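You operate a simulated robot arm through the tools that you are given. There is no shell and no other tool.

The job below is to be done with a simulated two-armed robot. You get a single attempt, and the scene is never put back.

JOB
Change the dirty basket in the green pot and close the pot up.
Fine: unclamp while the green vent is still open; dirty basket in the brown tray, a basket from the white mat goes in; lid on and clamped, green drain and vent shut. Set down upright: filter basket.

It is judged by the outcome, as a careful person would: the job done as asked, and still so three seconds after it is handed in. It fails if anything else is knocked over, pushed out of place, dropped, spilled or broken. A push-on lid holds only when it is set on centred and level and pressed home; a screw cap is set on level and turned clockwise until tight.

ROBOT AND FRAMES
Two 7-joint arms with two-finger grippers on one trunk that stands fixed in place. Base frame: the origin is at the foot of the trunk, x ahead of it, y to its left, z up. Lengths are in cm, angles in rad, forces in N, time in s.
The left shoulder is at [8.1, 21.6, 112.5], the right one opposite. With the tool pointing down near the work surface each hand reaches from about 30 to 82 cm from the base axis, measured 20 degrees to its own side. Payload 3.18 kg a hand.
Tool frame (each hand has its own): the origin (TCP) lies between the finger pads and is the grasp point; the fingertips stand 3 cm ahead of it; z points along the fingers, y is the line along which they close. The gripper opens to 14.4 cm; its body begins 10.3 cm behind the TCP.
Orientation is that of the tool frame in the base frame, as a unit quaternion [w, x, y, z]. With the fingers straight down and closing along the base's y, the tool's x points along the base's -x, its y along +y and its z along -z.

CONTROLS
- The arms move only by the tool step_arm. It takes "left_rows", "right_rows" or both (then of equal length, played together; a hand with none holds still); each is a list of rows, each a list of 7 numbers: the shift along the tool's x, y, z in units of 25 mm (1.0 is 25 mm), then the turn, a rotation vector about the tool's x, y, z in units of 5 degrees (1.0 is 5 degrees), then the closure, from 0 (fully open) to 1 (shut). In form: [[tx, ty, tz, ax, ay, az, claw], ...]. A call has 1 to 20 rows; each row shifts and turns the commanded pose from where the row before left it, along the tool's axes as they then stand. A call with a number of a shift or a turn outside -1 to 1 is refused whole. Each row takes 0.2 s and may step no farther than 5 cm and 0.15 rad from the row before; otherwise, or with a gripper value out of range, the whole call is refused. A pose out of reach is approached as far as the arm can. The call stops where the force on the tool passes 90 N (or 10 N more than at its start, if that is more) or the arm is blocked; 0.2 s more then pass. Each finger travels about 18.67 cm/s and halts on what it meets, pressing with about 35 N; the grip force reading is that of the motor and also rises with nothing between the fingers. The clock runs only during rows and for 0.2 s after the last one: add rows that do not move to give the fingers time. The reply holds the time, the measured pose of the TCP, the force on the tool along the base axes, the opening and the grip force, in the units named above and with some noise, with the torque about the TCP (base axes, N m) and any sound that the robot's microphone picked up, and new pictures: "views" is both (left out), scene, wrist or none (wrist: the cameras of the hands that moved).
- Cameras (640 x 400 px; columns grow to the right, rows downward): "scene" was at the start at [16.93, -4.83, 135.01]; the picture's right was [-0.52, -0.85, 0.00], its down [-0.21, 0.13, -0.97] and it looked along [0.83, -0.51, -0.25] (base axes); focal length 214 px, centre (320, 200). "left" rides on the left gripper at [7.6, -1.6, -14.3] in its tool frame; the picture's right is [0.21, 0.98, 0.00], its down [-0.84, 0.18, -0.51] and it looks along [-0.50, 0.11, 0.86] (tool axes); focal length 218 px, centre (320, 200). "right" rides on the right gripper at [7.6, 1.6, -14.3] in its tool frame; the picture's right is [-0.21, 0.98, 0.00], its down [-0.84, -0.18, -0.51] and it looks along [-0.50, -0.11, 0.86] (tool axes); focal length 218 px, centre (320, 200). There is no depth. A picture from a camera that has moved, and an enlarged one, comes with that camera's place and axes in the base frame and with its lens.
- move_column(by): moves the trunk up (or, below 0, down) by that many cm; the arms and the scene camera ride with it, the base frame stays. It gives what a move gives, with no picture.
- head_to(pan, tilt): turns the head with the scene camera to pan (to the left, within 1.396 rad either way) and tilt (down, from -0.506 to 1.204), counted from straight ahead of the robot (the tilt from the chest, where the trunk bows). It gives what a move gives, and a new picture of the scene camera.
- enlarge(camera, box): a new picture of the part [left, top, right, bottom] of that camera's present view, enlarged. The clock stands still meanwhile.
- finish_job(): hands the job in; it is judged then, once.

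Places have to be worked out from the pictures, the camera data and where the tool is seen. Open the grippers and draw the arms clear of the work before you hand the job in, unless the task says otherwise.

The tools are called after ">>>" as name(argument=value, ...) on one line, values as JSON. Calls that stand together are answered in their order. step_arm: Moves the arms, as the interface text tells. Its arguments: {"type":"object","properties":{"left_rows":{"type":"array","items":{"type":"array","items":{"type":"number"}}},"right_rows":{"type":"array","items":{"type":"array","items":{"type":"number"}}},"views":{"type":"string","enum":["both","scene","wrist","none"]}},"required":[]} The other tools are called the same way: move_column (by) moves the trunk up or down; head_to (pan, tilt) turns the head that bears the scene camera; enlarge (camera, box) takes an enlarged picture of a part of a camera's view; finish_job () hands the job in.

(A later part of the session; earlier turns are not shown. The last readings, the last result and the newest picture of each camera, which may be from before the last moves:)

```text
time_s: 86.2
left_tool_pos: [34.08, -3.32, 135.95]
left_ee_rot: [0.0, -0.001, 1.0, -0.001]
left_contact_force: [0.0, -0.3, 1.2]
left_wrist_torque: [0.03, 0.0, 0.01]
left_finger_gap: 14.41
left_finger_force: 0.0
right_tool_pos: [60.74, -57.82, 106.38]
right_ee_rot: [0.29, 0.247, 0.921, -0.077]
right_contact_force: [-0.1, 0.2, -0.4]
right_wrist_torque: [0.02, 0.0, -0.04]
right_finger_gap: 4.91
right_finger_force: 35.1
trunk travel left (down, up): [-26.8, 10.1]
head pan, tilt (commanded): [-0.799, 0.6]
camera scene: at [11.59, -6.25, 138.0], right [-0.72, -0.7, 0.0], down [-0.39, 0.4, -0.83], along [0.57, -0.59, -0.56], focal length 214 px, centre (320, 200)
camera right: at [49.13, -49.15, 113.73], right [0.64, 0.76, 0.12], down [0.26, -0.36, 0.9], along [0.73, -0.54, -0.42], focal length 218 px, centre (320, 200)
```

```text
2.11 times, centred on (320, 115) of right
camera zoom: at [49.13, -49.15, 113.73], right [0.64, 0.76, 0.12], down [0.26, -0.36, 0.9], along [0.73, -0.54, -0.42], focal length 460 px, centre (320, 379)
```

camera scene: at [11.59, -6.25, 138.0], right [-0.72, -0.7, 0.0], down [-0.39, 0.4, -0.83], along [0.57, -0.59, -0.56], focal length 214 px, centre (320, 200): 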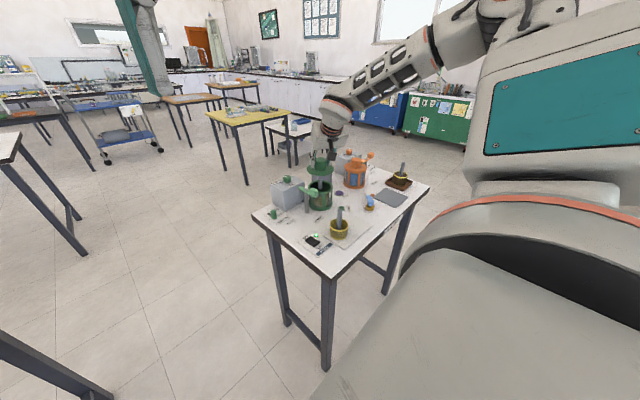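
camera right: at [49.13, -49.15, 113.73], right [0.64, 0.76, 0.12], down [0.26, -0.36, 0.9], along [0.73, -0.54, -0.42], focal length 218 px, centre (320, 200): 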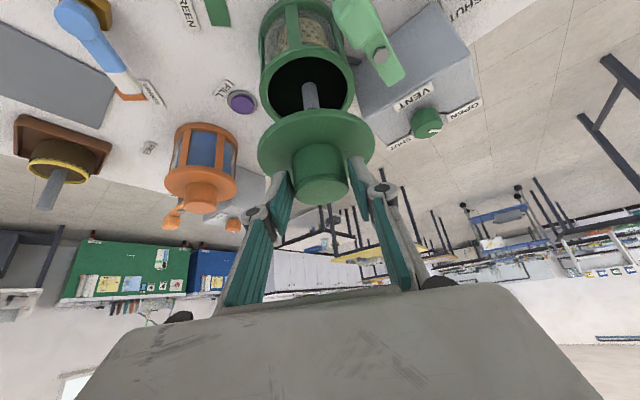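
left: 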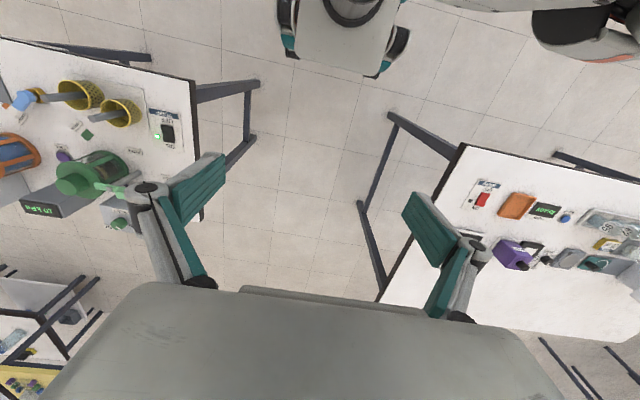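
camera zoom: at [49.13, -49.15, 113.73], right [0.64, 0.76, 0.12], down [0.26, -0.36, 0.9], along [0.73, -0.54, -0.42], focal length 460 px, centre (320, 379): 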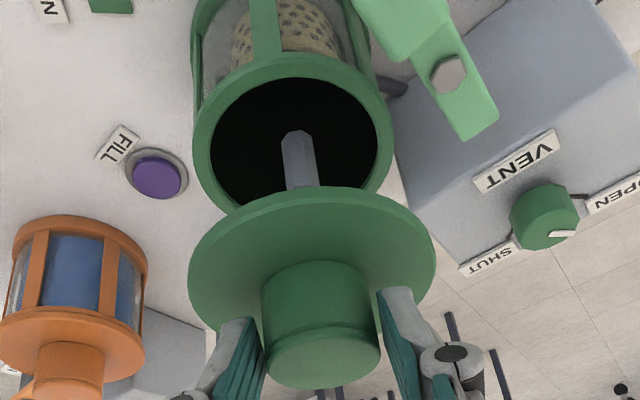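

The lid is level and centred above the pot. I descend toward the rim, then check alignment before seating.

>>> step_arm(right_rows=[[0.229, 0, 0.328, 0, 0, 0, 1], [0.229, 0, 0.328, 0, 0, 0, 1], [0.229, 0, 0.328, 0, 0, 0, 1], [0.229, 0, 0.328, 0, 0, 0, 1], [0.229, 0, 0.328, 0, 0, 0, 1], [0, 0, 0, 0, 0, 0, 1]], views="wrist")

>>> enlarge(camera="scene", box=[290, 155, 350, 205])

>>> enlarge(camera="right", box=[220, 40, 420, 200])

```text
time_s: 87.6
left_tool_pos: [34.15, -3.35, 136.02]
left_ee_rot: [0.0, -0.002, 1.0, -0.001]
left_contact_force: [0.4, 0.0, -0.6]
left_wrist_torque: [0.04, -0.04, 0.0]
left_finger_gap: 14.39
left_finger_force: 0.1
right_tool_pos: [60.73, -57.85, 101.33]
right_ee_rot: [0.29, 0.246, 0.922, -0.077]
right_contact_force: [0.7, 1.2, -0.5]
right_wrist_torque: [-0.01, 0.0, -0.01]
right_finger_gap: 4.91
right_finger_force: 35.1
trunk travel left (down, up): [-26.8, 10.1]
head pan, tilt (commanded): [-0.799, 0.6]
camera right: at [49.12, -49.32, 108.71], right [0.64, 0.76, 0.12], down [0.26, -0.36, 0.9], along [0.73, -0.54, -0.42], focal length 218 px, centre (320, 200)
```

right: 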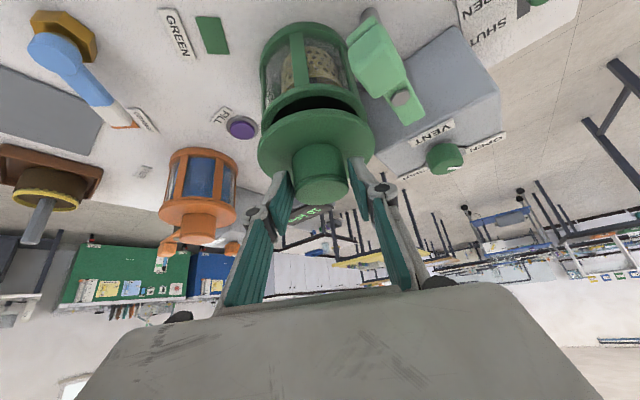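

```text
8.00 times, centred on (320, 180) of scene
camera zoom: at [11.56, -6.27, 138.01], right [-0.72, -0.7, 0.0], down [-0.39, 0.41, -0.83], along [0.58, -0.59, -0.56], focal length 1716 px, centre (320, 360)
```

zoom: 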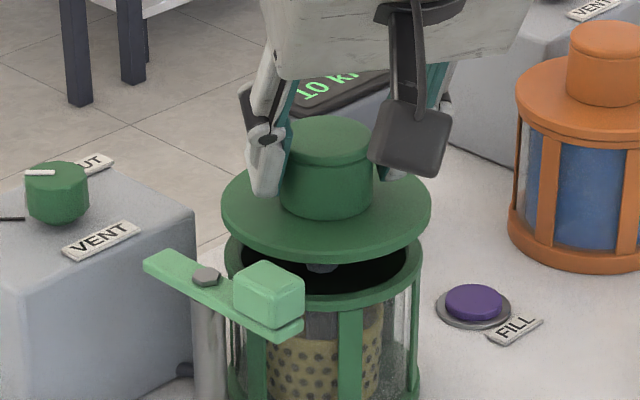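

```text
2.50 times, centred on (320, 120) of right
camera zoom: at [49.12, -49.32, 108.71], right [0.64, 0.76, 0.12], down [0.26, -0.36, 0.9], along [0.73, -0.54, -0.42], focal length 546 px, centre (320, 400)
```

zoom: 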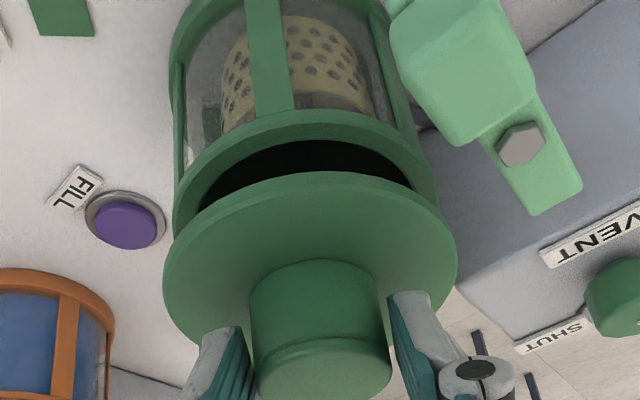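

Alignment matches what it was when the lid was first lifted off (within about 0.1 cm). I lower the last 2 cm gently.

>>> step_arm(right_rows=[[0.0916, 0, 0.1312, 0, 0, 0, 1], [0.0916, 0, 0.1312, 0, 0, 0, 1], [0.0916, 0, 0.1312, 0, 0, 0, 1], [0.0687, 0, 0.0984, 0, 0, 0, 1], [0, 0, 0, 0, 0, 0, 1]], views="none")

>>> enlarge(camera="scene", box=[290, 155, 350, 205])

```text
time_s: 88.8
left_tool_pos: [34.15, -3.42, 136.04]
left_ee_rot: [0.0, -0.001, 1.0, -0.001]
left_contact_force: [0.7, -0.6, -0.6]
left_wrist_torque: [-0.02, 0.02, 0.03]
left_finger_gap: 14.4
left_finger_force: 0.1
right_tool_pos: [60.71, -57.86, 99.95]
right_ee_rot: [0.291, 0.246, 0.921, -0.077]
right_contact_force: [0.3, -0.4, 0.3]
right_wrist_torque: [-0.01, 0.0, 0.02]
right_finger_gap: 4.92
right_finger_force: 34.9
trunk travel left (down, up): [-26.8, 10.1]
head pan, tilt (commanded): [-0.799, 0.6]
```

```text
8.00 times, centred on (320, 180) of scene
camera zoom: at [11.57, -6.28, 138.01], right [-0.72, -0.7, 0.0], down [-0.39, 0.41, -0.83], along [0.58, -0.59, -0.56], focal length 1716 px, centre (320, 360)
```

zoom: 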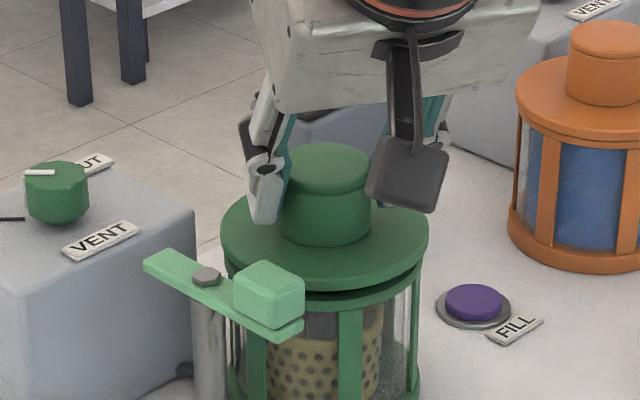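

Centred laterally (324 vs 323.5 px). I continue down in 0.2 cm steps to contact.

>>> step_arm(right_rows=[[0.0458, 0, 0.0656, 0, 0, 0, 1], [0.0458, 0, 0.0656, 0, 0, 0, 1], [0.0458, 0, 0.0656, 0, 0, 0, 1], [0, 0, 0, 0, 0, 0, 1]], views="none")

>>> enlarge(camera="scene", box=[290, 155, 350, 205])

```text
time_s: 89.8
left_tool_pos: [34.03, -3.35, 136.0]
left_ee_rot: [0.0, -0.001, 1.0, -0.001]
left_contact_force: [-0.3, 1.3, -0.7]
left_wrist_torque: [0.0, 0.02, 0.0]
left_finger_gap: 14.38
left_finger_force: 0.0
right_tool_pos: [60.79, -57.88, 99.32]
right_ee_rot: [0.291, 0.247, 0.921, -0.078]
right_contact_force: [0.8, -0.6, -1.0]
right_wrist_torque: [-0.03, -0.01, -0.03]
right_finger_gap: 4.89
right_finger_force: 35.2
trunk travel left (down, up): [-26.8, 10.1]
head pan, tilt (commanded): [-0.799, 0.6]
```

```text
8.00 times, centred on (320, 180) of scene
camera zoom: at [11.57, -6.28, 138.01], right [-0.72, -0.7, 0.0], down [-0.39, 0.41, -0.83], along [0.58, -0.59, -0.56], focal length 1716 px, centre (320, 360)
```

zoom: 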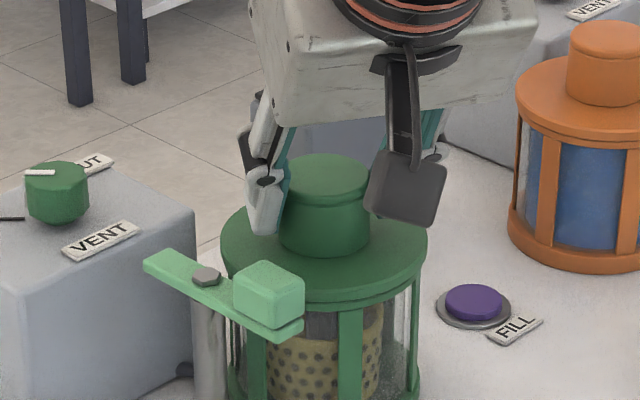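

Nearly seated; continuing down to contact and then a firm press.

>>> step_arm(right_rows=[[0.0458, 0, 0.0656, 0, 0, 0, 1], [0, 0, 0, 0, 0, 0, 1]], views="none")

>>> step_arm(right_rows=[[0.0458, 0, 0.0656, 0, 0, 0, 1], [0, 0, 0, 0, 0, 0, 1]], views="none")

```text
time_s: 90.4
left_tool_pos: [34.08, -3.38, 136.07]
left_ee_rot: [0.0, -0.001, 1.0, -0.001]
left_contact_force: [0.5, -0.6, 0.5]
left_wrist_torque: [0.0, -0.01, 0.0]
left_finger_gap: 14.41
left_finger_force: 0.1
right_tool_pos: [60.92, -57.84, 99.28]
right_ee_rot: [0.291, 0.247, 0.921, -0.078]
right_contact_force: [0.8, -2.3, 8.2]
right_wrist_torque: [0.04, 0.21, 0.06]
right_finger_gap: 4.88
right_finger_force: 34.7
trunk travel left (down, up): [-26.8, 10.1]
head pan, tilt (commanded): [-0.799, 0.6]
```

```text
time_s: 91.0
left_tool_pos: [34.0, -3.34, 136.01]
left_ee_rot: [0.0, 0.0, 1.0, 0.0]
left_contact_force: [-0.1, 0.2, -0.8]
left_wrist_torque: [0.0, 0.0, 0.01]
left_finger_gap: 14.39
left_finger_force: 0.0
right_tool_pos: [60.81, -57.76, 99.26]
right_ee_rot: [0.293, 0.247, 0.92, -0.078]
right_contact_force: [3.0, -7.2, 19.7]
right_wrist_torque: [-0.04, 0.18, 0.03]
right_finger_gap: 4.9
right_finger_force: 34.8
trunk travel left (down, up): [-26.8, 10.1]
head pan, tilt (commanded): [-0.799, 0.6]
```

Contact force 20 N at TCP z 99.26 with a small side force. I look closely at the lid-rim seam to judge whether it is seated.

>>> enlarge(camera="scene", box=[300, 170, 340, 205])

>>> enlarge(camera="right", box=[240, 40, 400, 200])

```text
11.43 times, centred on (320, 188) of scene
camera zoom: at [11.43, -6.21, 138.04], right [-0.72, -0.7, 0.0], down [-0.39, 0.4, -0.83], along [0.58, -0.59, -0.56], focal length 2451 px, centre (320, 343)
```

zoom: 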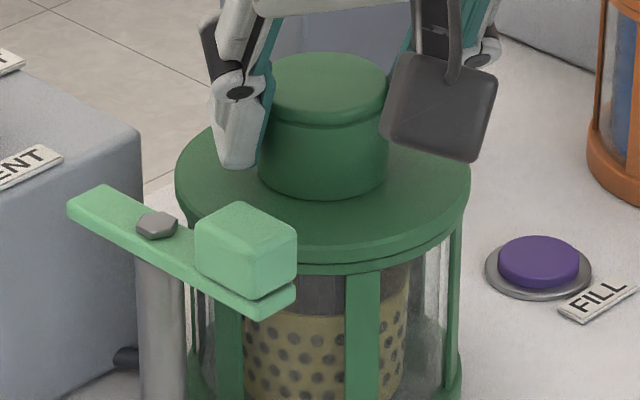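

```text
2.50 times, centred on (320, 120) of right
camera zoom: at [49.13, -49.12, 106.51], right [0.64, 0.76, 0.12], down [0.25, -0.35, 0.9], along [0.73, -0.54, -0.42], focal length 546 px, centre (320, 400)
```

zoom: 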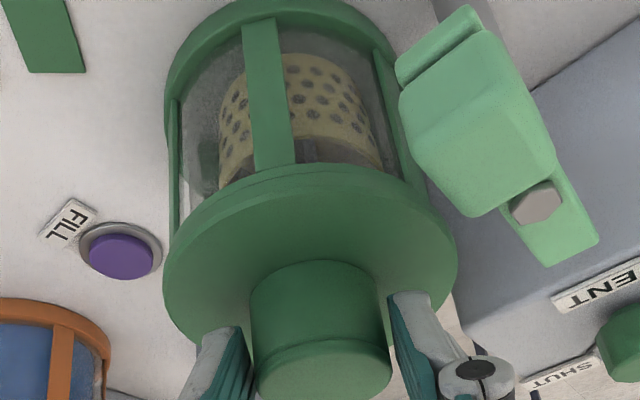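

The lid looks flush and centred on the rim. I press a little more to be sure it is home, then release and rise.

>>> step_arm(right_rows=[[0.0458, 0, 0.0656, 0, 0, 0, 1], [0.0458, 0, 0.0656, 0, 0, 0, 1], [0, 0, 0, 0, 0, 0, 1]], views="none")

```text
time_s: 91.8
left_tool_pos: [33.89, -3.21, 136.1]
left_ee_rot: [0.001, -0.002, 1.0, -0.001]
left_contact_force: [0.3, 0.1, 0.7]
left_wrist_torque: [0.02, 0.02, 0.01]
left_finger_gap: 14.39
left_finger_force: 0.1
right_tool_pos: [60.75, -57.73, 98.8]
right_ee_rot: [0.292, 0.247, 0.921, -0.078]
right_contact_force: [1.9, -5.0, 24.9]
right_wrist_torque: [-0.35, -0.46, -0.03]
right_finger_gap: 4.94
right_finger_force: 34.5
trunk travel left (down, up): [-26.8, 10.1]
head pan, tilt (commanded): [-0.799, 0.6]
```

The hand moved down 0.4 cm under 25 N: either the lid went home or the pads slid on the knob. I look.

>>> enlarge(camera="scene", box=[300, 170, 340, 205])

>>> enlarge(camera="right", box=[240, 40, 400, 200])

```text
11.43 times, centred on (320, 188) of scene
camera zoom: at [11.38, -6.14, 138.04], right [-0.72, -0.7, 0.0], down [-0.39, 0.4, -0.83], along [0.58, -0.59, -0.56], focal length 2451 px, centre (320, 343)
```

zoom: 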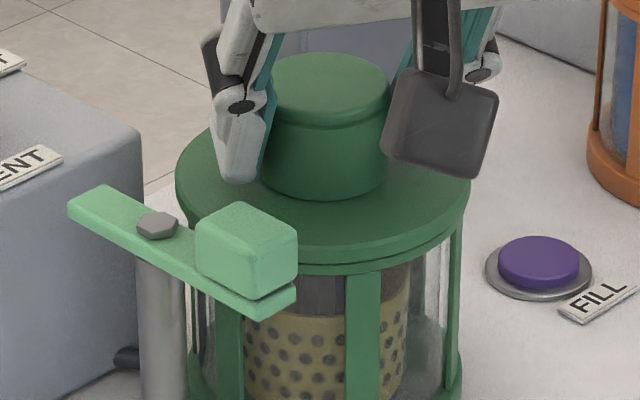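

```text
2.50 times, centred on (320, 120) of right
camera zoom: at [49.06, -49.08, 106.06], right [0.64, 0.76, 0.12], down [0.25, -0.35, 0.9], along [0.73, -0.54, -0.42], focal length 546 px, centre (320, 400)
```

zoom: 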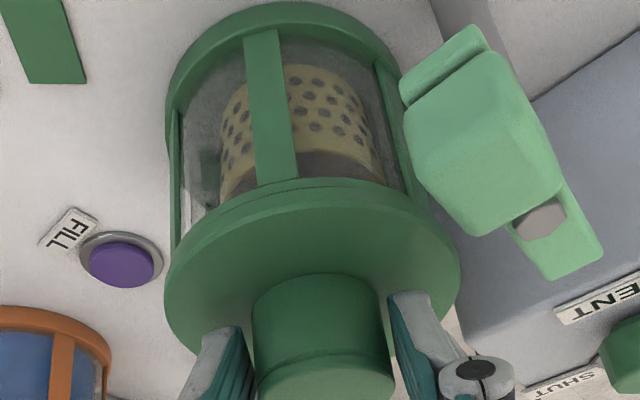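

The lid itself did not move; the pads slid on the knob, so the lid was already home. I release and rise.

>>> step_arm(right_rows=[[-0.0916, 0, -0.1312, 0, 0, 0, 1], [0, 0, 0, 0, 0, 0, 0.63], [0, 0, 0, 0, 0, 0, 0.58], [0, 0, 0, 0, 0, 0, 0.55], [-0.115, 0, -0.164, 0, 0, 0, 0.55], [-0.229, 0, -0.328, 0, 0, 0, 0.55], [-0.344, 0, -0.492, 0, 0, 0, 0.55], [-0.344, 0, -0.492, 0, 0, 0, 0.55], [-0.344, 0, -0.492, 0, 0, 0, 0.55], [0, 0, 0, 0, 0, 0, 0.55]], views="wrist")

>>> enlarge(camera="scene", box=[300, 165, 340, 205])

>>> enlarge(camera="right", box=[220, 20, 460, 200])

```text
time_s: 94.0
left_tool_pos: [34.15, -3.37, 135.87]
left_ee_rot: [-0.001, -0.001, 1.0, 0.0]
left_contact_force: [0.2, 0.6, 0.1]
left_wrist_torque: [0.02, 0.03, -0.02]
left_finger_gap: 14.4
left_finger_force: 0.1
right_tool_pos: [60.72, -57.77, 105.01]
right_ee_rot: [0.29, 0.247, 0.922, -0.077]
right_contact_force: [0.1, 1.0, -0.6]
right_wrist_torque: [0.02, -0.03, -0.01]
right_finger_gap: 6.48
right_finger_force: 0.2
trunk travel left (down, up): [-26.8, 10.1]
head pan, tilt (commanded): [-0.799, 0.6]
camera right: at [49.03, -49.15, 112.38], right [0.64, 0.76, 0.12], down [0.26, -0.36, 0.9], along [0.73, -0.54, -0.42], focal length 218 px, centre (320, 200)
```

right: 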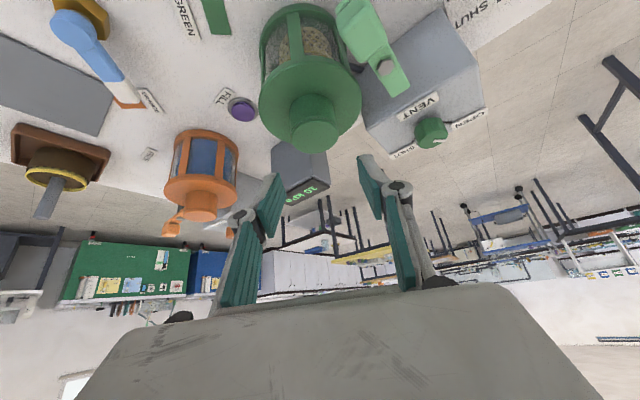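

```text
10.00 times, centred on (320, 185) of scene
camera zoom: at [11.59, -6.3, 138.0], right [-0.72, -0.7, 0.0], down [-0.39, 0.41, -0.82], along [0.57, -0.59, -0.57], focal length 2145 px, centre (320, 350)
```

zoom: 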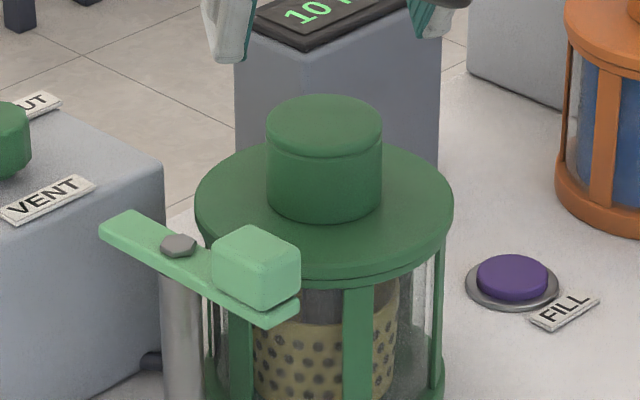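

```text
2.22 times, centred on (340, 110) of right
camera zoom: at [49.03, -49.15, 112.38], right [0.64, 0.76, 0.12], down [0.26, -0.36, 0.9], along [0.73, -0.54, -0.42], focal length 485 px, centre (276, 400)
```

zoom: 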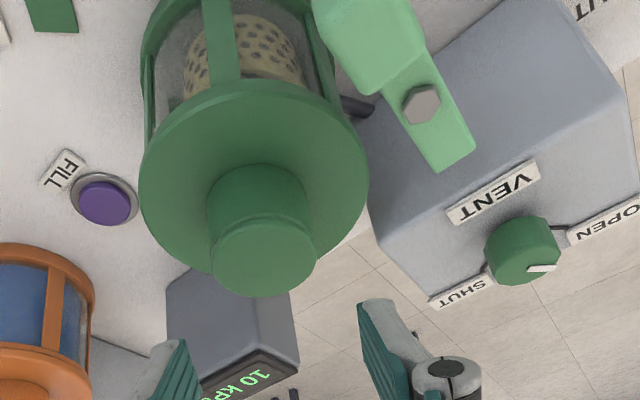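

The lid sits level and centred with the basket visible below. Next is the clamp: I will cage the handle block between open fingers at 45° yaw and swing it back to LOCK. First I move above the block.

>>> step_arm(right_rows=[[0, 0, 0, 0.572, 0, 0.82, 0.6], [0, 0, 0, 0.572, 0, 0.82, 0.6], [0, 0, 0, 0.572, 0, 0.82, 0.6], [0.696, 0.269, -0.485, 0, 0, 0, 0.6], [0.696, 0.269, -0.485, 0, 0, 0, 0.6], [0.696, 0.269, -0.485, 0, 0, 0, 0.6], [0.696, 0.269, -0.485, 0, 0, 0, 0.6], [0, 0, 0, 0, 0, 0, 0.6]], views="both")

>>> enlarge(camera="right", box=[220, 20, 460, 200])

>>> enlarge(camera="scene", box=[280, 150, 350, 205])

```text
time_s: 95.8
left_tool_pos: [34.16, -3.44, 136.0]
left_ee_rot: [0.0, -0.001, 1.0, 0.0]
left_contact_force: [0.4, 0.2, -0.4]
left_wrist_torque: [0.03, 0.0, 0.01]
left_finger_gap: 14.41
left_finger_force: 0.1
right_tool_pos: [56.77, -49.73, 105.0]
right_ee_rot: [0.278, 0.365, 0.881, -0.114]
right_contact_force: [0.2, 0.6, -1.0]
right_wrist_torque: [0.01, 0.0, -0.01]
right_finger_gap: 5.74
right_finger_force: 0.0
trunk travel left (down, up): [-26.8, 10.1]
head pan, tilt (commanded): [-0.799, 0.6]
camera scene: at [11.57, -6.3, 138.0], right [-0.72, -0.7, 0.0], down [-0.39, 0.41, -0.82], along [0.58, -0.59, -0.57], focal length 214 px, centre (320, 200)
camera right: at [47.78, -38.36, 112.35], right [0.81, 0.57, 0.12], down [0.15, -0.41, 0.9], along [0.56, -0.71, -0.42], focal length 218 px, centre (320, 200)
```

scene: 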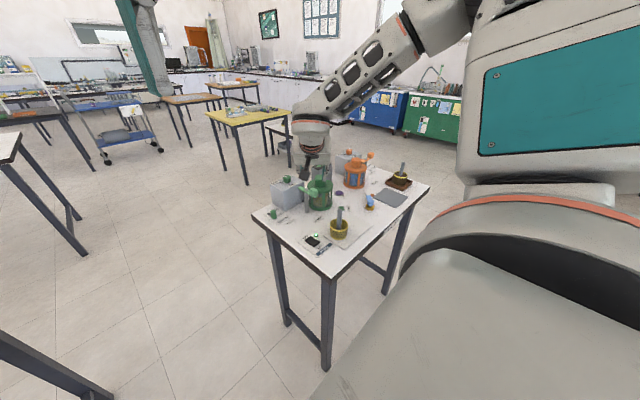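
right: 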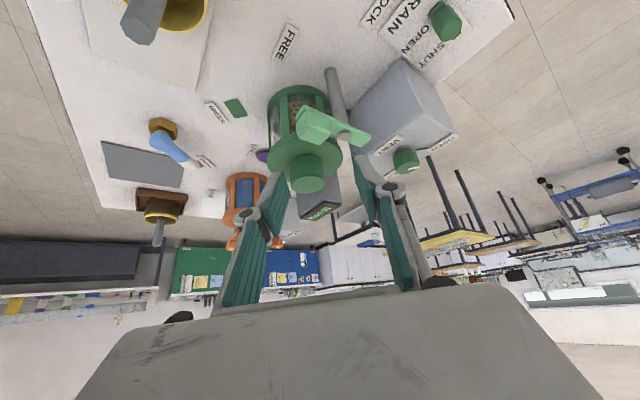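

```text
2.22 times, centred on (340, 110) of right
camera zoom: at [47.78, -38.36, 112.35], right [0.81, 0.57, 0.12], down [0.15, -0.41, 0.9], along [0.56, -0.71, -0.42], focal length 485 px, centre (276, 400)
```

zoom: 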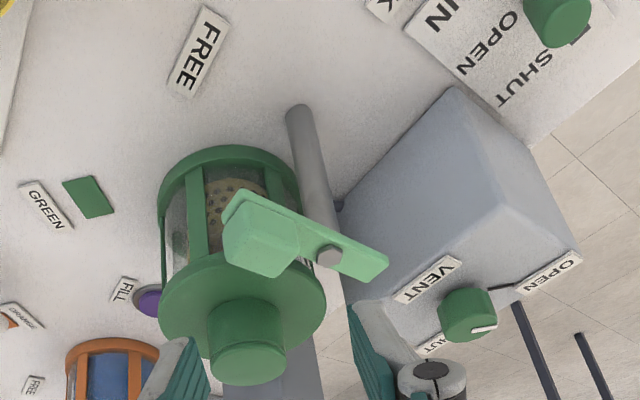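

```text
7.27 times, centred on (315, 178) of scene
camera zoom: at [11.57, -6.3, 138.0], right [-0.72, -0.7, 0.0], down [-0.39, 0.41, -0.82], along [0.58, -0.59, -0.57], focal length 1560 px, centre (356, 364)
```

zoom: 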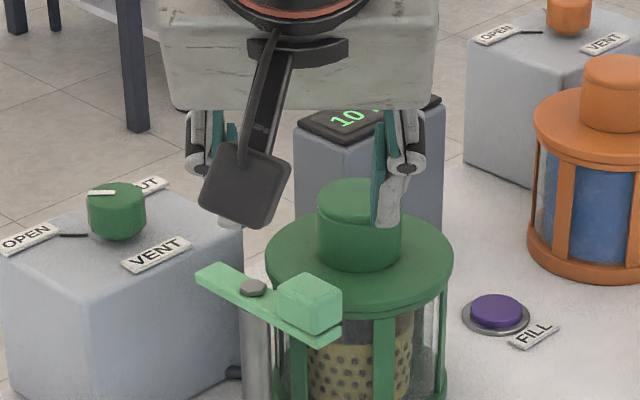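

Block confirmed at (57.8, -51.0) and nut at (61.8, -50.7). I lower the open fingers around the block.

>>> step_arm(right_rows=[[0.314, -0.014, 0.475, 0, 0, 0, 0.6], [0.314, -0.014, 0.475, 0, 0, 0, 0.6], [0.314, -0.014, 0.475, 0, 0, 0, 0.6], [0.314, -0.014, 0.475, 0, 0, 0, 0.6], [0, 0, 0, 0, 0, 0, 0.6]], views="both")

>>> enlarge(camera="right", box=[220, 60, 420, 220])

>>> enlarge(camera="scene", box=[280, 150, 350, 205])

```text
time_s: 97.0
left_tool_pos: [34.1, -3.47, 136.0]
left_ee_rot: [-0.001, -0.001, 1.0, -0.001]
left_contact_force: [-0.5, -0.3, 0.2]
left_wrist_torque: [-0.01, -0.02, -0.01]
left_finger_gap: 14.44
left_finger_force: 0.1
right_tool_pos: [56.45, -50.13, 99.29]
right_ee_rot: [0.278, 0.365, 0.881, -0.115]
right_contact_force: [-0.2, 1.2, 0.1]
right_wrist_torque: [-0.03, 0.03, 0.06]
right_finger_gap: 5.77
right_finger_force: 0.0
trunk travel left (down, up): [-26.8, 10.1]
head pan, tilt (commanded): [-0.799, 0.6]
camera scene: at [11.55, -6.27, 138.01], right [-0.72, -0.7, 0.0], down [-0.39, 0.41, -0.83], along [0.58, -0.59, -0.56], focal length 214 px, centre (320, 200)
camera right: at [47.55, -38.79, 106.66], right [0.81, 0.57, 0.12], down [0.15, -0.41, 0.9], along [0.56, -0.71, -0.42], focal length 218 px, centre (320, 200)
```

scene: 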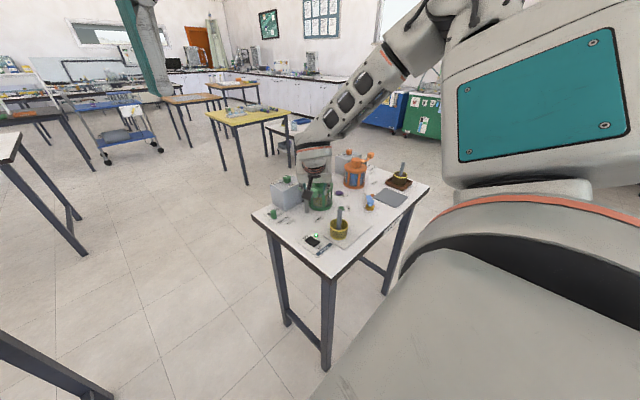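
right: 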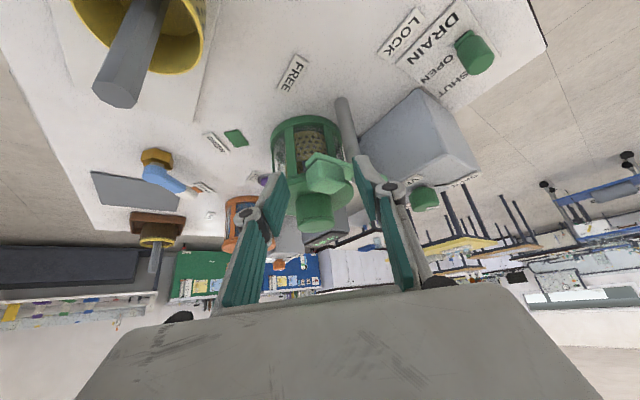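

```text
2.50 times, centred on (320, 140) of right
camera zoom: at [47.55, -38.79, 106.66], right [0.81, 0.57, 0.12], down [0.15, -0.41, 0.9], along [0.56, -0.71, -0.42], focal length 546 px, centre (320, 350)
```

zoom: 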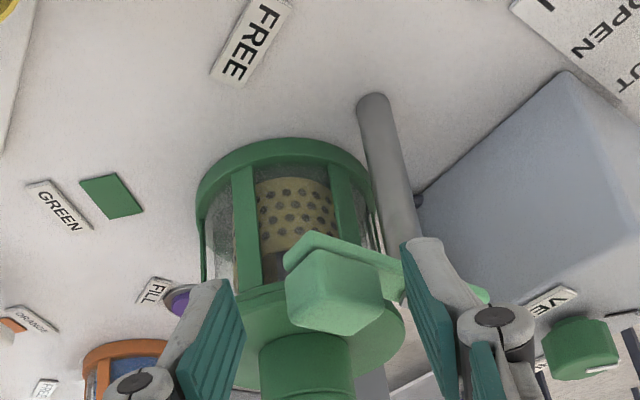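

```text
7.27 times, centred on (315, 178) of scene
camera zoom: at [11.55, -6.27, 138.01], right [-0.72, -0.7, 0.0], down [-0.39, 0.41, -0.83], along [0.58, -0.59, -0.56], focal length 1560 px, centre (356, 364)
```

zoom: 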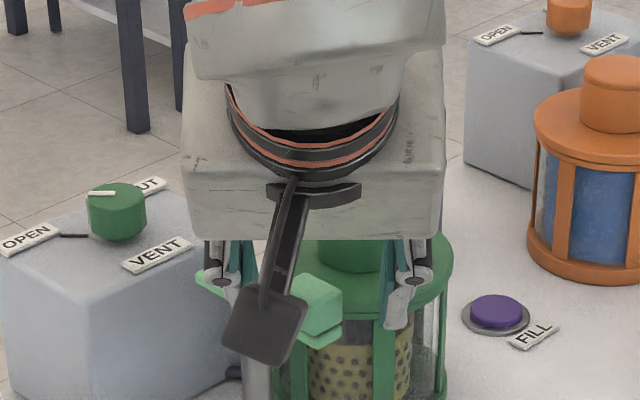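

The block is caged between the fingers. I push it along the arc toward LOCK, first to the halfway point.

>>> step_arm(right_rows=[[0, 0.266, 0, 0, 0, 0, 0.6], [0, 0.266, 0, 0, 0, 0, 0.6], [0.097, 0.2, -0.068, 0, 0, 0, 0.6], [0.097, 0.2, -0.068, 0, 0, 0, 0.6], [0.097, 0.2, -0.068, 0, 0, 0, 0.6], [0.034, 0.272, -0.024, 0, 0, 0, 0.6], [0.034, 0.272, -0.024, 0, 0, 0, 0.6], [0.034, 0.272, -0.024, 0, 0, 0, 0.6], [0, 0, 0, 0, 0, 0, 0.6]], views="both")

>>> enlarge(camera="right", box=[220, 60, 420, 220])

>>> enlarge(camera="scene", box=[280, 150, 350, 205])

```text
time_s: 99.0
left_tool_pos: [34.05, -3.47, 136.0]
left_ee_rot: [0.0, -0.001, 1.0, -0.001]
left_contact_force: [0.0, -0.5, -0.8]
left_wrist_torque: [0.03, 0.02, 0.01]
left_finger_gap: 14.4
left_finger_force: 0.1
right_tool_pos: [59.11, -45.73, 99.17]
right_ee_rot: [0.277, 0.365, 0.881, -0.115]
right_contact_force: [-0.8, -0.8, -0.1]
right_wrist_torque: [-0.01, 0.03, -0.05]
right_finger_gap: 5.79
right_finger_force: 0.3
trunk travel left (down, up): [-26.8, 10.1]
head pan, tilt (commanded): [-0.799, 0.6]
camera scene: at [11.56, -6.29, 138.01], right [-0.72, -0.7, 0.0], down [-0.39, 0.41, -0.83], along [0.58, -0.59, -0.56], focal length 214 px, centre (320, 200)
camera right: at [50.19, -34.46, 106.54], right [0.81, 0.57, 0.12], down [0.15, -0.41, 0.9], along [0.56, -0.71, -0.42], focal length 218 px, centre (320, 200)
```

scene: 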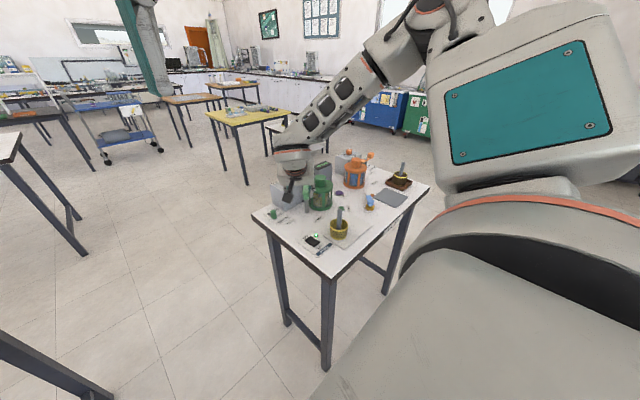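
right: 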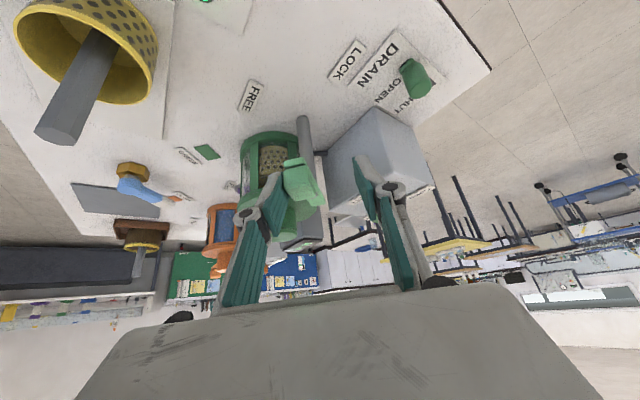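

```text
2.50 times, centred on (320, 140) of right
camera zoom: at [50.19, -34.46, 106.54], right [0.81, 0.57, 0.12], down [0.15, -0.41, 0.9], along [0.56, -0.71, -0.42], focal length 546 px, centre (320, 350)
```

zoom: 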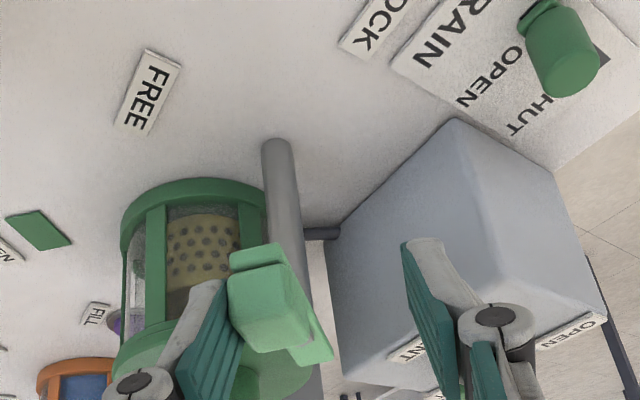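

```text
7.27 times, centred on (315, 178) of scene
camera zoom: at [11.56, -6.29, 138.01], right [-0.72, -0.7, 0.0], down [-0.39, 0.41, -0.83], along [0.58, -0.59, -0.56], focal length 1560 px, centre (356, 364)
```

zoom: 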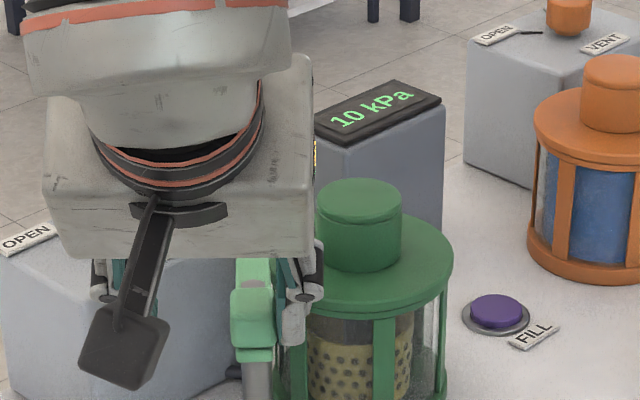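

The handle is at about 135° with negligible force. I continue to the LOCK position.

>>> step_arm(right_rows=[[-0.051, 0.228, 0.035, 0, 0, 0, 0.6], [-0.051, 0.228, 0.035, 0, 0, 0, 0.6], [-0.146, 0.238, 0.102, 0, 0, 0, 0.6], [-0.146, 0.238, 0.102, 0, 0, 0, 0.6], [0, 0, 0, 0, 0, 0, 0.6]], views="both")

>>> enlarge(camera="right", box=[200, 60, 400, 220])

>>> enlarge(camera="scene", box=[280, 150, 350, 205])

```text
time_s: 100.2
left_tool_pos: [34.13, -3.22, 135.99]
left_ee_rot: [0.0, -0.001, 1.0, -0.001]
left_contact_force: [-0.2, 0.3, -0.1]
left_wrist_torque: [0.0, -0.04, -0.02]
left_finger_gap: 14.41
left_finger_force: 0.1
right_tool_pos: [61.71, -45.08, 99.19]
right_ee_rot: [0.278, 0.365, 0.881, -0.114]
right_contact_force: [-0.3, -0.1, 0.1]
right_wrist_torque: [0.0, 0.01, 0.03]
right_finger_gap: 5.76
right_finger_force: 0.1
trunk travel left (down, up): [-26.8, 10.1]
head pan, tilt (commanded): [-0.799, 0.6]
camera scene: at [11.55, -6.28, 138.01], right [-0.72, -0.7, 0.0], down [-0.39, 0.41, -0.83], along [0.58, -0.59, -0.56], focal length 214 px, centre (320, 200)
camera right: at [52.71, -33.67, 106.55], right [0.81, 0.57, 0.12], down [0.15, -0.41, 0.9], along [0.56, -0.71, -0.42], focal length 218 px, centre (320, 200)
```

scene: 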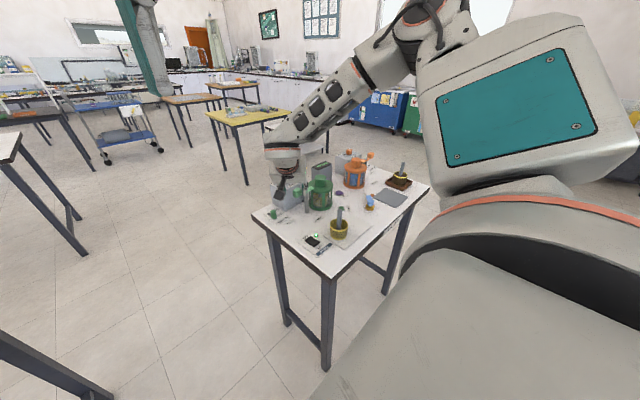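
right: 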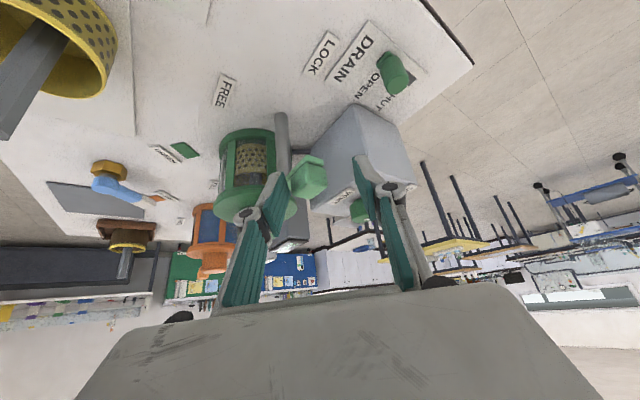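

```text
2.50 times, centred on (300, 140) of right
camera zoom: at [52.71, -33.67, 106.55], right [0.81, 0.57, 0.12], down [0.15, -0.41, 0.9], along [0.56, -0.71, -0.42], focal length 546 px, centre (370, 350)
```

zoom: 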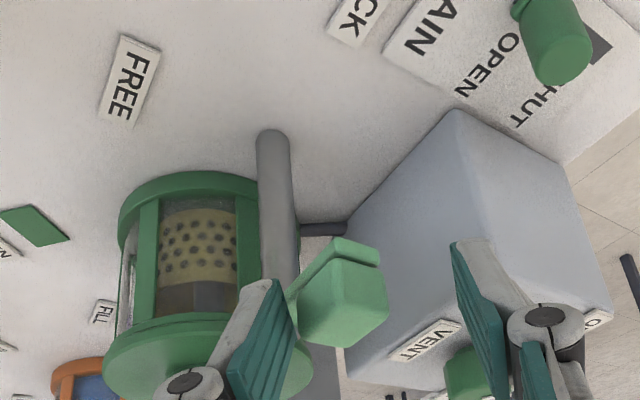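

```text
7.27 times, centred on (315, 178) of scene
camera zoom: at [11.55, -6.28, 138.01], right [-0.72, -0.7, 0.0], down [-0.39, 0.41, -0.83], along [0.58, -0.59, -0.56], focal length 1560 px, centre (356, 364)
```

zoom: 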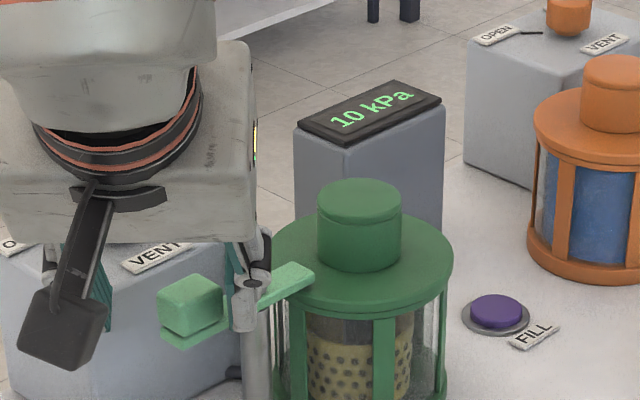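

The handle block and clamp tip are back at the same pixels as at the start (LOCK), with the tip over the lid edge. I lift straight up off it.

>>> step_arm(right_rows=[[-0.229, 0, -0.328, 0, 0, 0, 0.6], [-0.458, 0, -0.656, 0, 0, 0, 0.6], [-0.458, 0, -0.656, 0, 0, 0, 0.6], [-0.229, 0, -0.328, 0, 0, 0, 0.6], [0, 0, 0, 0, 0, 0, 0.6]], views="both")

>>> enlarge(camera="right", box=[200, 40, 440, 220])

>>> enlarge(camera="scene", box=[270, 150, 340, 205])

```text
time_s: 101.4
left_tool_pos: [34.11, -3.33, 135.93]
left_ee_rot: [0.0, -0.001, 1.0, -0.002]
left_contact_force: [-0.2, 0.6, 0.1]
left_wrist_torque: [-0.03, -0.02, -0.01]
left_finger_gap: 14.38
left_finger_force: 0.1
right_tool_pos: [61.86, -45.09, 105.36]
right_ee_rot: [0.277, 0.366, 0.881, -0.115]
right_contact_force: [0.2, -0.7, 0.3]
right_wrist_torque: [0.03, -0.01, -0.01]
right_finger_gap: 5.78
right_finger_force: 0.1
trunk travel left (down, up): [-26.8, 10.1]
head pan, tilt (commanded): [-0.799, 0.6]
camera scene: at [11.57, -6.28, 138.0], right [-0.72, -0.7, 0.0], down [-0.39, 0.41, -0.83], along [0.58, -0.59, -0.56], focal length 214 px, centre (320, 200)
camera right: at [52.81, -33.69, 112.68], right [0.81, 0.57, 0.12], down [0.15, -0.41, 0.9], along [0.56, -0.71, -0.42], focal length 218 px, centre (320, 200)
```

scene: 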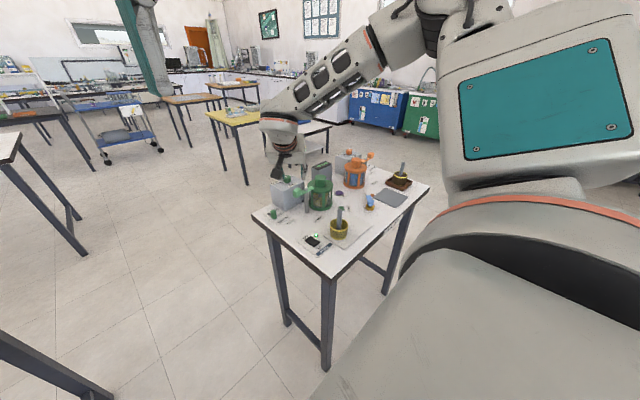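
right: 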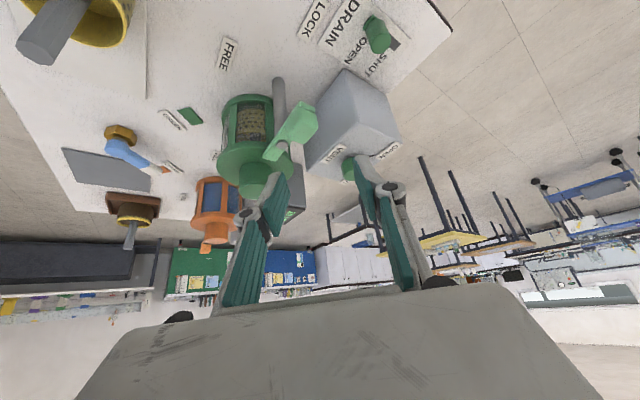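

```text
2.22 times, centred on (320, 130) of right
camera zoom: at [52.81, -33.69, 112.68], right [0.81, 0.57, 0.12], down [0.15, -0.41, 0.9], along [0.56, -0.71, -0.42], focal length 485 px, centre (320, 356)
```

zoom: 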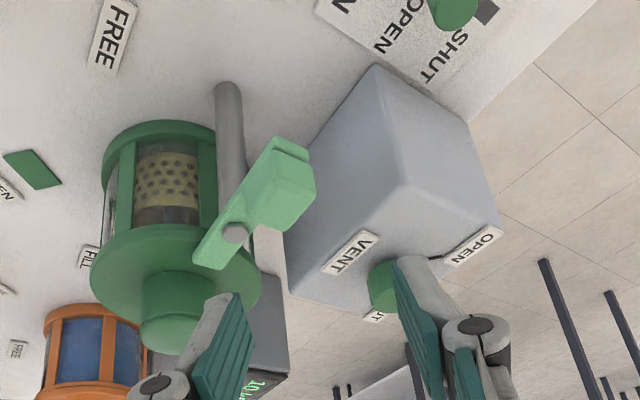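

```text
7.27 times, centred on (305, 178) of scene
camera zoom: at [11.57, -6.28, 138.0], right [-0.72, -0.7, 0.0], down [-0.39, 0.41, -0.83], along [0.58, -0.59, -0.56], focal length 1560 px, centre (429, 364)
```

zoom: 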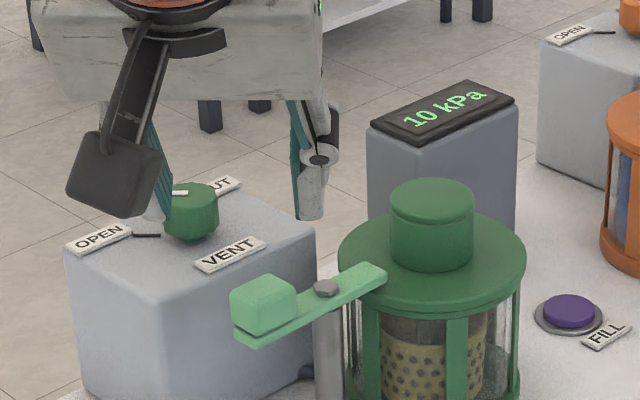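

The clamp is back in LOCK exactly as at the start. Next the vent knob at about (72.0, -50.5, top 98.5): I reduce the hand's tilt to 20° and yaw to -20° before moving over it.

>>> step_arm(right_rows=[[0, 0, 0, -0.572, 0, -0.82, 0.6], [0, 0, 0, -0.572, 0, -0.82, 0.6], [0, 0, 0, -0.572, 0, -0.82, 0.6], [0, 0, 0, -0.572, 0, -0.82, 0.6], [0, 0, 0, -0.572, 0, -0.82, 0.6], [0, 0, 0, 0, 1, 0, 0.6], [0, 0, 0, 0, 1, 0, 0.6], [0, 0, 0, 0, 1, 0, 0.6], [0, 0, 0, 0, 0, 0, 0.6]], views="none")

```text
time_s: 103.4
left_tool_pos: [34.2, -3.42, 135.94]
left_ee_rot: [0.0, -0.001, 1.0, -0.002]
left_contact_force: [-0.4, 1.0, 0.7]
left_wrist_torque: [0.0, 0.01, 0.0]
left_finger_gap: 14.38
left_finger_force: 0.1
right_tool_pos: [61.75, -45.05, 105.26]
right_ee_rot: [0.17, 0.171, 0.97, -0.03]
right_contact_force: [0.3, 1.1, -0.2]
right_wrist_torque: [0.03, 0.02, 0.03]
right_finger_gap: 5.77
right_finger_force: 0.0
trunk travel left (down, up): [-26.8, 10.1]
head pan, tilt (commanded): [-0.799, 0.6]
```

Tilt reduced without reach trouble. I move over the vent knob at a safe height.

>>> step_arm(right_rows=[[-0.758, -0.13, 0.424, 0, 0, 0, 0.6], [-0.758, -0.13, 0.424, 0, 0, 0, 0.6], [-0.758, -0.13, 0.424, 0, 0, 0, 0.6], [-0.758, -0.13, 0.424, 0, 0, 0, 0.6], [-0.758, -0.13, 0.424, 0, 0, 0, 0.6], [0, 0, 0, 0, 0, 0, 0.6]], views="both")

>>> enlarge(camera="right", box=[220, 60, 420, 220])

>>> enlarge(camera="scene", box=[260, 150, 330, 205])

```text
time_s: 104.8
left_tool_pos: [34.05, -3.32, 136.03]
left_ee_rot: [-0.001, 0.0, 1.0, 0.0]
left_contact_force: [0.1, -0.3, 0.4]
left_wrist_torque: [-0.05, -0.03, -0.01]
left_finger_gap: 14.4
left_finger_force: 0.1
right_tool_pos: [71.28, -50.17, 103.5]
right_ee_rot: [0.171, 0.171, 0.97, -0.031]
right_contact_force: [1.1, 0.9, 0.8]
right_wrist_torque: [-0.01, 0.0, -0.01]
right_finger_gap: 5.74
right_finger_force: 0.0
trunk travel left (down, up): [-26.8, 10.1]
head pan, tilt (commanded): [-0.799, 0.6]
camera scene: at [11.51, -6.26, 138.02], right [-0.72, -0.7, 0.0], down [-0.39, 0.4, -0.83], along [0.58, -0.59, -0.56], focal length 214 px, centre (320, 200)
camera right: at [60.58, -44.47, 114.26], right [0.52, 0.85, 0.07], down [0.52, -0.38, 0.77], along [0.68, -0.36, -0.64], focal length 218 px, centre (320, 200)
```

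scene: 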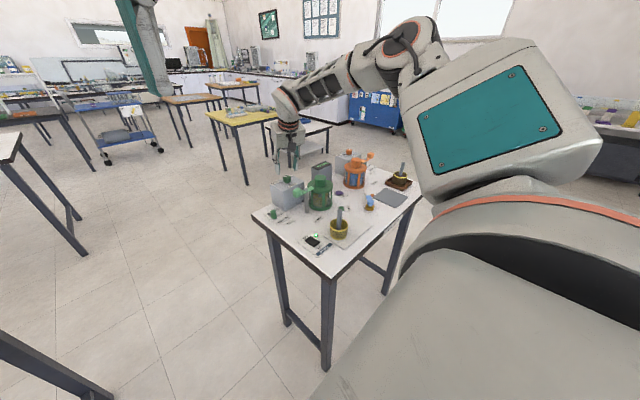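
right: 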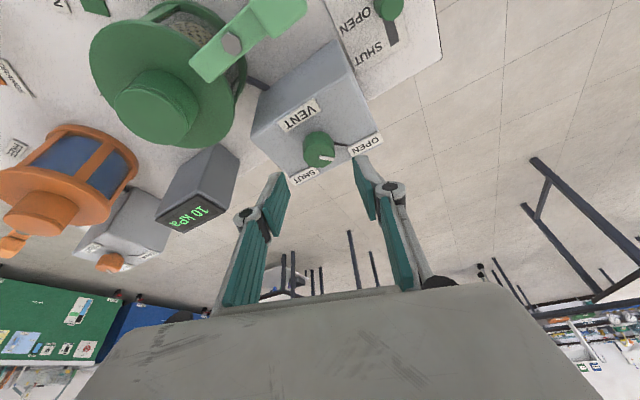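

```text
2.50 times, centred on (320, 140) of right
camera zoom: at [60.58, -44.47, 114.26], right [0.52, 0.85, 0.07], down [0.52, -0.38, 0.77], along [0.68, -0.36, -0.64], focal length 546 px, centre (320, 350)
```

zoom: 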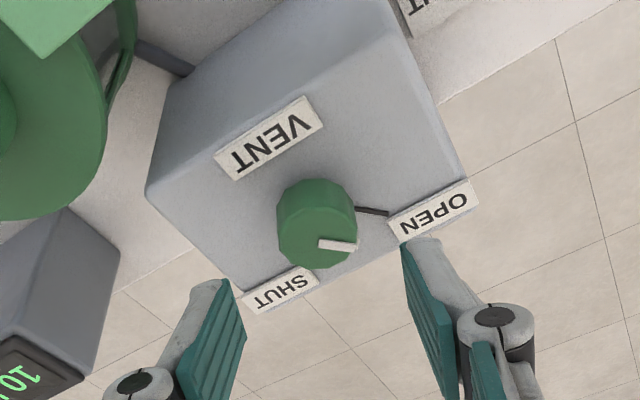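

```text
7.27 times, centred on (295, 178) of scene
camera zoom: at [11.51, -6.26, 138.02], right [-0.72, -0.7, 0.0], down [-0.39, 0.4, -0.83], along [0.58, -0.59, -0.56], focal length 1560 px, centre (502, 364)
```

zoom: 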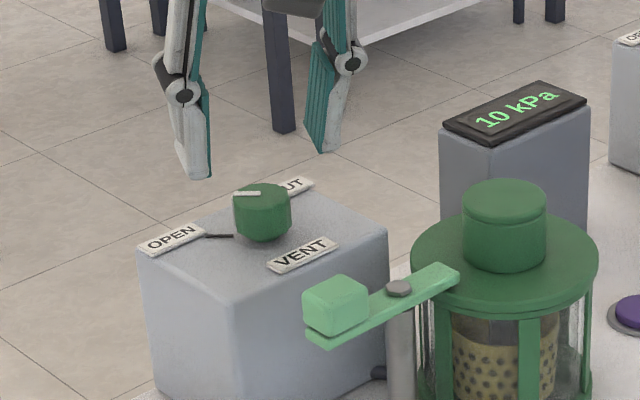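

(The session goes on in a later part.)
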